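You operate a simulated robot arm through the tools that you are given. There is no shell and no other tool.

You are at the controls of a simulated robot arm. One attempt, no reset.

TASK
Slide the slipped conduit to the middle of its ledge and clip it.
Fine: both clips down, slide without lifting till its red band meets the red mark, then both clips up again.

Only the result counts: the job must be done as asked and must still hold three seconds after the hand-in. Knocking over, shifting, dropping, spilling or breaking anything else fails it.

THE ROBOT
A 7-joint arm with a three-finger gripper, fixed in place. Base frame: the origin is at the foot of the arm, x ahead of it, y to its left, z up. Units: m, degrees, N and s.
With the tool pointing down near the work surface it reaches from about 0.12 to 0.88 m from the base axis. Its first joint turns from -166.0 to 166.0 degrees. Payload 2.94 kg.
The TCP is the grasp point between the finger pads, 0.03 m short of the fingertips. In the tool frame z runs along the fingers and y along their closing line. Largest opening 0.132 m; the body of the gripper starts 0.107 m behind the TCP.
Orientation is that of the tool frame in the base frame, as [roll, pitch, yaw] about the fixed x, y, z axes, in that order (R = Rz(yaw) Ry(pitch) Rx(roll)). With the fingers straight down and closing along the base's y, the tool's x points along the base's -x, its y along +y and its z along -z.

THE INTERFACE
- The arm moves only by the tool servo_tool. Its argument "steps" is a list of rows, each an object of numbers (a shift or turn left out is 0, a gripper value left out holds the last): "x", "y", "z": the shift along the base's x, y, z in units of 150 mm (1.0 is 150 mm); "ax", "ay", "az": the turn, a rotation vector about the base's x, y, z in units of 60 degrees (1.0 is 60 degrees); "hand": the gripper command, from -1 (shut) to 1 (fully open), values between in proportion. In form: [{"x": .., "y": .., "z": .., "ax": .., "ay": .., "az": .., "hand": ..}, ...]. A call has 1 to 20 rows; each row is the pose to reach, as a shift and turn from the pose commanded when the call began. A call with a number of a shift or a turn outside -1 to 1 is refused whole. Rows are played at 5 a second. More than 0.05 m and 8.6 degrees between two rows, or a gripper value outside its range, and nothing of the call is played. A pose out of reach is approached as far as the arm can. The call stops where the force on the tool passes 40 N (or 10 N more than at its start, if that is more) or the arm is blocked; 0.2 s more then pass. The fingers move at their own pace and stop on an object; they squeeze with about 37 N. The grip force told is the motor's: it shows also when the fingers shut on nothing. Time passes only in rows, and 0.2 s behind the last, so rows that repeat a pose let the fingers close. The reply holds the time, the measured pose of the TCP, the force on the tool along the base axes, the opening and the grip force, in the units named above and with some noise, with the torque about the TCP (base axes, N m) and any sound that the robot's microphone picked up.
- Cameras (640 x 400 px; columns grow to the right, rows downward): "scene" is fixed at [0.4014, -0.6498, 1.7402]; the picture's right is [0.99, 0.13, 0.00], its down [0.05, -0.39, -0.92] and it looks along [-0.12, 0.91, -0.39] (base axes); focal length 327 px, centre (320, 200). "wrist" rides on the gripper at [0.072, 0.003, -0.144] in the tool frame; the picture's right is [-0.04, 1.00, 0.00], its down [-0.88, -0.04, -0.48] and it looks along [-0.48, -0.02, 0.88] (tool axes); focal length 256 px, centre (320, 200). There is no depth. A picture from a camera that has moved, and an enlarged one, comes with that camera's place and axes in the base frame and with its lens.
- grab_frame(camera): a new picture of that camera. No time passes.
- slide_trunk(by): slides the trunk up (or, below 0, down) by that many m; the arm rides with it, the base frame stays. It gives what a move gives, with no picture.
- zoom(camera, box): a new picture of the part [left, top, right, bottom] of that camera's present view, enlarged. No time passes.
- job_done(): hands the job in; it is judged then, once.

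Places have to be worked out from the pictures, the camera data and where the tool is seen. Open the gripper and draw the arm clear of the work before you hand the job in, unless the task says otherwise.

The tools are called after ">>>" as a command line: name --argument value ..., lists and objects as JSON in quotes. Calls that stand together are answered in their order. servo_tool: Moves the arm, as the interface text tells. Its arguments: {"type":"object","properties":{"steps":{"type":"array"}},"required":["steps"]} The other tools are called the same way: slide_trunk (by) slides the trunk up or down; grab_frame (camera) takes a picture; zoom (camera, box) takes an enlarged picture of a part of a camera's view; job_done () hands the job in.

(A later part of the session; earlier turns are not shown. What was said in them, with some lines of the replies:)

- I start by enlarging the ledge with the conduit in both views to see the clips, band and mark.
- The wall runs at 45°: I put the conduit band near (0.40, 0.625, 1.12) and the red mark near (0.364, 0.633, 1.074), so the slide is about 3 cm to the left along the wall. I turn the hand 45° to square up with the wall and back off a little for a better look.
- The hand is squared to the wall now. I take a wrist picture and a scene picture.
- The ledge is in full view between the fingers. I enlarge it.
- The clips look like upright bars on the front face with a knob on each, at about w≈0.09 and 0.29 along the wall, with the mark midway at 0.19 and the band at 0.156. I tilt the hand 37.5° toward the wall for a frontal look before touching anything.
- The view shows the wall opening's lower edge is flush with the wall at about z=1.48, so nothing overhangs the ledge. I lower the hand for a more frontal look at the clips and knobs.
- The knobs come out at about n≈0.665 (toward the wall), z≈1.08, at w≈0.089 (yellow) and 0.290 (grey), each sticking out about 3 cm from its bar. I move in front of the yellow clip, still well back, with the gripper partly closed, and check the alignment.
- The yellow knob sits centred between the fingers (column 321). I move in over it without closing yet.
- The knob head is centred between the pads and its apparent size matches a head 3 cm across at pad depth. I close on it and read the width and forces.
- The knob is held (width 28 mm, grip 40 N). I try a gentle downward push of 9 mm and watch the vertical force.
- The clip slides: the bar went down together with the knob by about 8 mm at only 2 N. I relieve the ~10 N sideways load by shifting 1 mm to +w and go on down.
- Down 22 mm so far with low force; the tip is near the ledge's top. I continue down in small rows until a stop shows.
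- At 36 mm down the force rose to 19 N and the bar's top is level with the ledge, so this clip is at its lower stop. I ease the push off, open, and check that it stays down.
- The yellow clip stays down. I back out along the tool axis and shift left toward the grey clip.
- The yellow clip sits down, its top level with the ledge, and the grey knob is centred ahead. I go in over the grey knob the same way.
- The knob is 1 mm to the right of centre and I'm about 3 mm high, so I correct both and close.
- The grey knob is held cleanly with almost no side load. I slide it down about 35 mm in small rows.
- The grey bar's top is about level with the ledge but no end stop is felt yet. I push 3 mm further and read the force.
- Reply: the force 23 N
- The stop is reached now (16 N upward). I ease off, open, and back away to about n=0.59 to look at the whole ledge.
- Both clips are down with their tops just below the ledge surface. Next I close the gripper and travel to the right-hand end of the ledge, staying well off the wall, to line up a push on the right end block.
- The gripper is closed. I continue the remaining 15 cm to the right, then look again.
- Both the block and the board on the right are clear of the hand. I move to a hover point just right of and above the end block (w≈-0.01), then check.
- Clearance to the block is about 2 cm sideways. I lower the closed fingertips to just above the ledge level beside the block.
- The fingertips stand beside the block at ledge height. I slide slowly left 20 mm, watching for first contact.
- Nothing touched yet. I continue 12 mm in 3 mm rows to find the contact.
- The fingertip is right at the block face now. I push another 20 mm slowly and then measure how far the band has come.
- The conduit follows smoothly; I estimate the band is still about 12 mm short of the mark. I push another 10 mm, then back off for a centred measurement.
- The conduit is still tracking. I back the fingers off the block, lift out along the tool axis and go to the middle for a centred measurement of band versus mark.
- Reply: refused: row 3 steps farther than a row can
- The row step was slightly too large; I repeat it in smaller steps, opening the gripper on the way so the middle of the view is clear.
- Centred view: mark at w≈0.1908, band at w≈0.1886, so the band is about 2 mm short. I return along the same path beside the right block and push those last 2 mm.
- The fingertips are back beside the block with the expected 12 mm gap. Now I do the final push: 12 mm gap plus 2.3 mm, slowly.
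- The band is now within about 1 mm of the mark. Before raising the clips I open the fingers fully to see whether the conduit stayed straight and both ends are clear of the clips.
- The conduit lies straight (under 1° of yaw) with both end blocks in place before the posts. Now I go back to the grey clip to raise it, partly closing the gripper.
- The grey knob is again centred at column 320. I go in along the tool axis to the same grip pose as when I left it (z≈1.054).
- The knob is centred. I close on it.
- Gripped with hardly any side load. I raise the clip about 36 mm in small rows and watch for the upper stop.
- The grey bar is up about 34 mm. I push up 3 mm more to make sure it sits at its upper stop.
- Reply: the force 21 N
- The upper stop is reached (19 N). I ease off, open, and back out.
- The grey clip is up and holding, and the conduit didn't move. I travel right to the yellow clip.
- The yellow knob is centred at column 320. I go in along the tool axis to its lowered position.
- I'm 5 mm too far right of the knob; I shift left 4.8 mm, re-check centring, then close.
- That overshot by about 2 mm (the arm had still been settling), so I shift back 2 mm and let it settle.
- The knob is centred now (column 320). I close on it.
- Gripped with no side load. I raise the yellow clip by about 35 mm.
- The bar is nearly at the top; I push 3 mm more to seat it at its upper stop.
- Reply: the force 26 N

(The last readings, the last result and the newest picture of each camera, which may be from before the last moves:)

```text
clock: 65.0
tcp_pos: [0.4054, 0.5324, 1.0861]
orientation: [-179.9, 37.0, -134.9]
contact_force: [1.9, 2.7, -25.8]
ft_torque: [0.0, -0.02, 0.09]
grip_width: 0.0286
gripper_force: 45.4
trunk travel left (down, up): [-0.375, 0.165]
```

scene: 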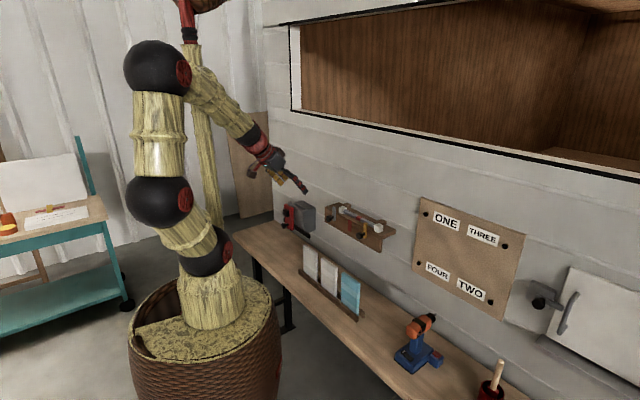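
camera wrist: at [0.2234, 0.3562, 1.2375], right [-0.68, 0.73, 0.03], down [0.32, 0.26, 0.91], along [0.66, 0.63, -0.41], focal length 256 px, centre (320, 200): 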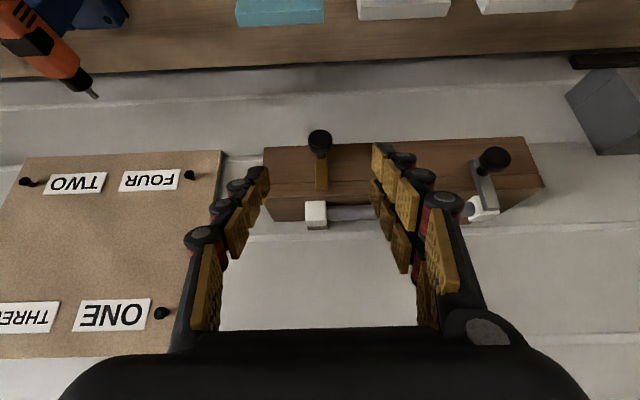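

The upper stop is felt (26 N). I ease off, open, and back well away.

>>> servo_tool --steps '[{"z": -0.012, "hand": -1}, {"z": -0.02, "hand": -1}, {"z": -0.02, "hand": 0.1}, {"z": -0.02, "hand": 0.1}, {"z": -0.02, "hand": 0.1}, {"z": -0.02, "hand": 0.1}, {"x": -0.086, "y": -0.086, "z": 0.139, "hand": 0.1}, {"x": -0.172, "y": -0.172, "z": 0.297, "hand": 0.1}, {"x": -0.345, "y": -0.345, "z": 0.42, "hand": 0.1}, {"x": -0.5, "y": -0.5, "z": 0.6, "hand": 0.1}, {"x": -0.65, "y": -0.65, "z": 0.75, "hand": 0.1}, {"x": -0.65, "y": -0.65, "z": 0.75, "hand": 0.1}]'

>>> servo_tool --steps '[{"x": -0.163, "y": 0.163, "hand": 1}, {"x": -0.325, "y": 0.325, "hand": 1}, {"x": -0.4714, "y": 0.4714, "hand": 1}, {"x": -0.4714, "y": 0.4714, "hand": 1}, {"x": -0.4714, "y": 0.4714, "hand": 1}]'

>>> grab_frame --camera "wrist"

>>> zoom --camera "wrist" --box '[200, 70, 440, 220]'

>>> zoom --camera "scene" --box '[310, 190, 400, 250]'

```text
clock: 67.6
tcp_pos: [0.3071, 0.4354, 1.205]
orientation: [180.0, 37.5, -135.0]
contact_force: [0.8, 0.8, 0.4]
ft_torque: [0.0, 0.03, -0.03]
grip_width: 0.0727
gripper_force: 0.1
trunk travel left (down, up): [-0.375, 0.165]
```

```text
clock: 68.8
tcp_pos: [0.2367, 0.5044, 1.2038]
orientation: [180.0, 37.5, -135.0]
contact_force: [-0.3, 0.1, -0.2]
ft_torque: [0.01, -0.03, -0.03]
grip_width: 0.1322
gripper_force: 0.0
trunk travel left (down, up): [-0.375, 0.165]
```

```text
taken
camera wrist: at [0.1319, 0.4044, 1.2736], right [-0.68, 0.73, 0.03], down [0.32, 0.26, 0.91], along [0.66, 0.63, -0.41], focal length 256 px, centre (320, 200)
```

wrist: 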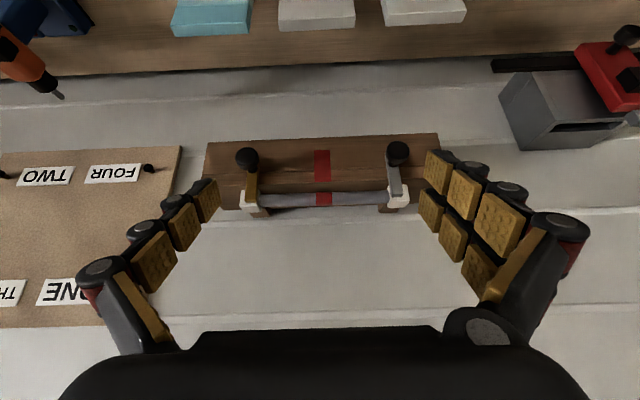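

```text
2.67 times, centred on (320, 145) of wrist
camera zoom: at [0.1319, 0.4044, 1.2736], right [-0.68, 0.73, 0.03], down [0.32, 0.26, 0.91], along [0.66, 0.63, -0.41], focal length 683 px, centre (320, 347)
```

zoom: 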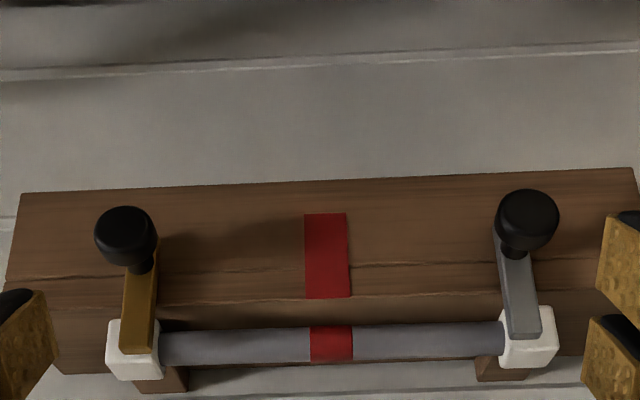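

```text
6.67 times, centred on (355, 220) of scene
camera zoom: at [0.4014, -0.6498, 1.7402], right [0.99, 0.13, 0.0], down [0.05, -0.39, -0.92], along [-0.12, 0.91, -0.39], focal length 2181 px, centre (87, 67)
```

zoom: 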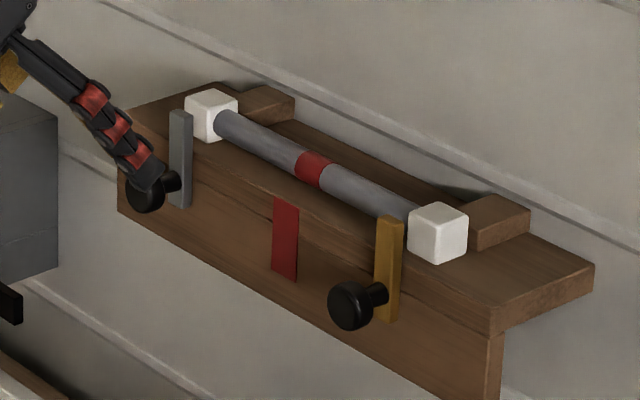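

Both clips are fully up (same height as at the start), and the band and mark agree to within 1 mm. I draw the arm further back from the wall and take a last overall look.

>>> servo_tool --steps '[{"x": -0.1, "y": -0.1, "z": 0.2, "hand": 1}, {"x": -0.2, "y": -0.2, "z": 0.4, "hand": 1}, {"x": -0.3, "y": -0.3, "z": 0.6, "hand": 1}, {"x": -0.4, "y": -0.4, "z": 0.8, "hand": 1}, {"x": -0.45, "y": -0.45, "z": 0.9, "hand": 1}, {"x": -0.45, "y": -0.45, "z": 0.9, "hand": 1}, {"x": -0.45, "y": -0.45, "z": 0.9, "hand": 1}]'

>>> grab_frame --camera "scene"

>>> zoom --camera "scene" --box '[310, 190, 400, 250]'

>>> zoom --camera "wrist" --box '[200, 80, 440, 230]'

```text
clock: 70.4
tcp_pos: [0.1673, 0.4366, 1.3386]
orientation: [-180.0, 37.5, -134.9]
contact_force: [-0.8, -0.7, -0.4]
ft_torque: [0.02, -0.02, -0.01]
grip_width: 0.1321
gripper_force: 0.0
trunk travel left (down, up): [-0.375, 0.165]
```

```text
taken
```

scene: 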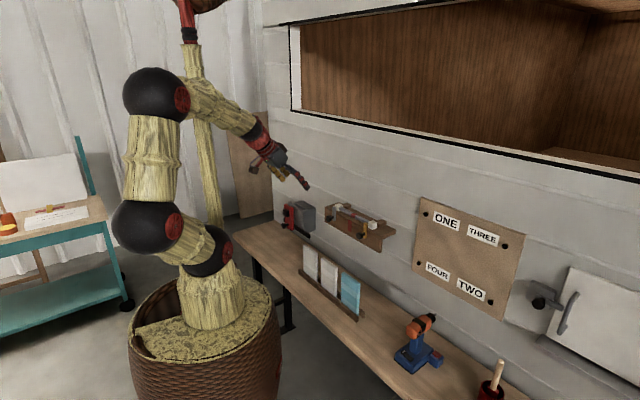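

```text
6.67 times, centred on (355, 220) of scene
camera zoom: at [0.4014, -0.6498, 1.7402], right [0.99, 0.13, 0.0], down [0.05, -0.39, -0.92], along [-0.12, 0.91, -0.39], focal length 2181 px, centre (87, 67)
```

zoom: 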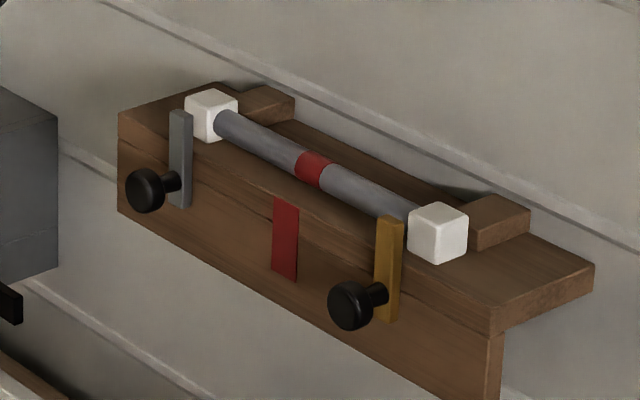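

```text
2.67 times, centred on (320, 155) of wrist
camera zoom: at [0.0626, 0.3377, 1.4089], right [-0.68, 0.73, 0.03], down [0.31, 0.26, 0.91], along [0.66, 0.63, -0.41], focal length 683 px, centre (320, 320)
```

zoom: 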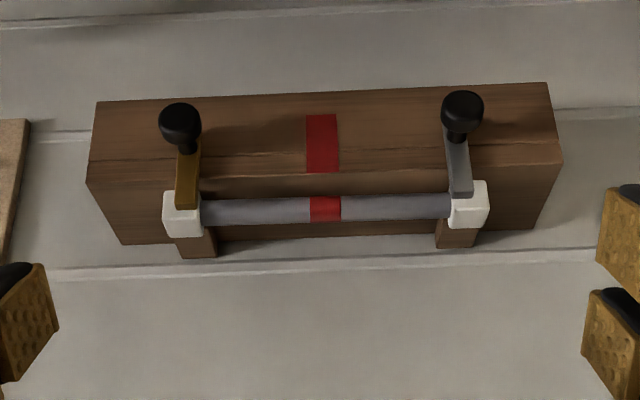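

The conduit's band meets the mark, both clips stand fully up in front of the end blocks, everything else is where it was, and the open gripper is well clear. I hand the job in.

>>> job_done

```text
The job is handed in.
```

The conduit is now in the middle of its ledge and both clips are up. The job is handed in, but I haven't been told the verdict.

- **Clips:** I slid each one about 36 mm down to its lower stop. After the slide I raised both until I felt the upper stop, and both stayed up once released.
- **Slide:** I pushed the conduit along from its right-hand end, about 34 mm in all, without lifting it. From the pictures, its red band is within about 1 mm of the red mark. The conduit turned by less than a degree on the way.
- **Surroundings:** In the last pictures, nothing else on the wall or bench looks moved. The gripper is open and well clear of the ledge.
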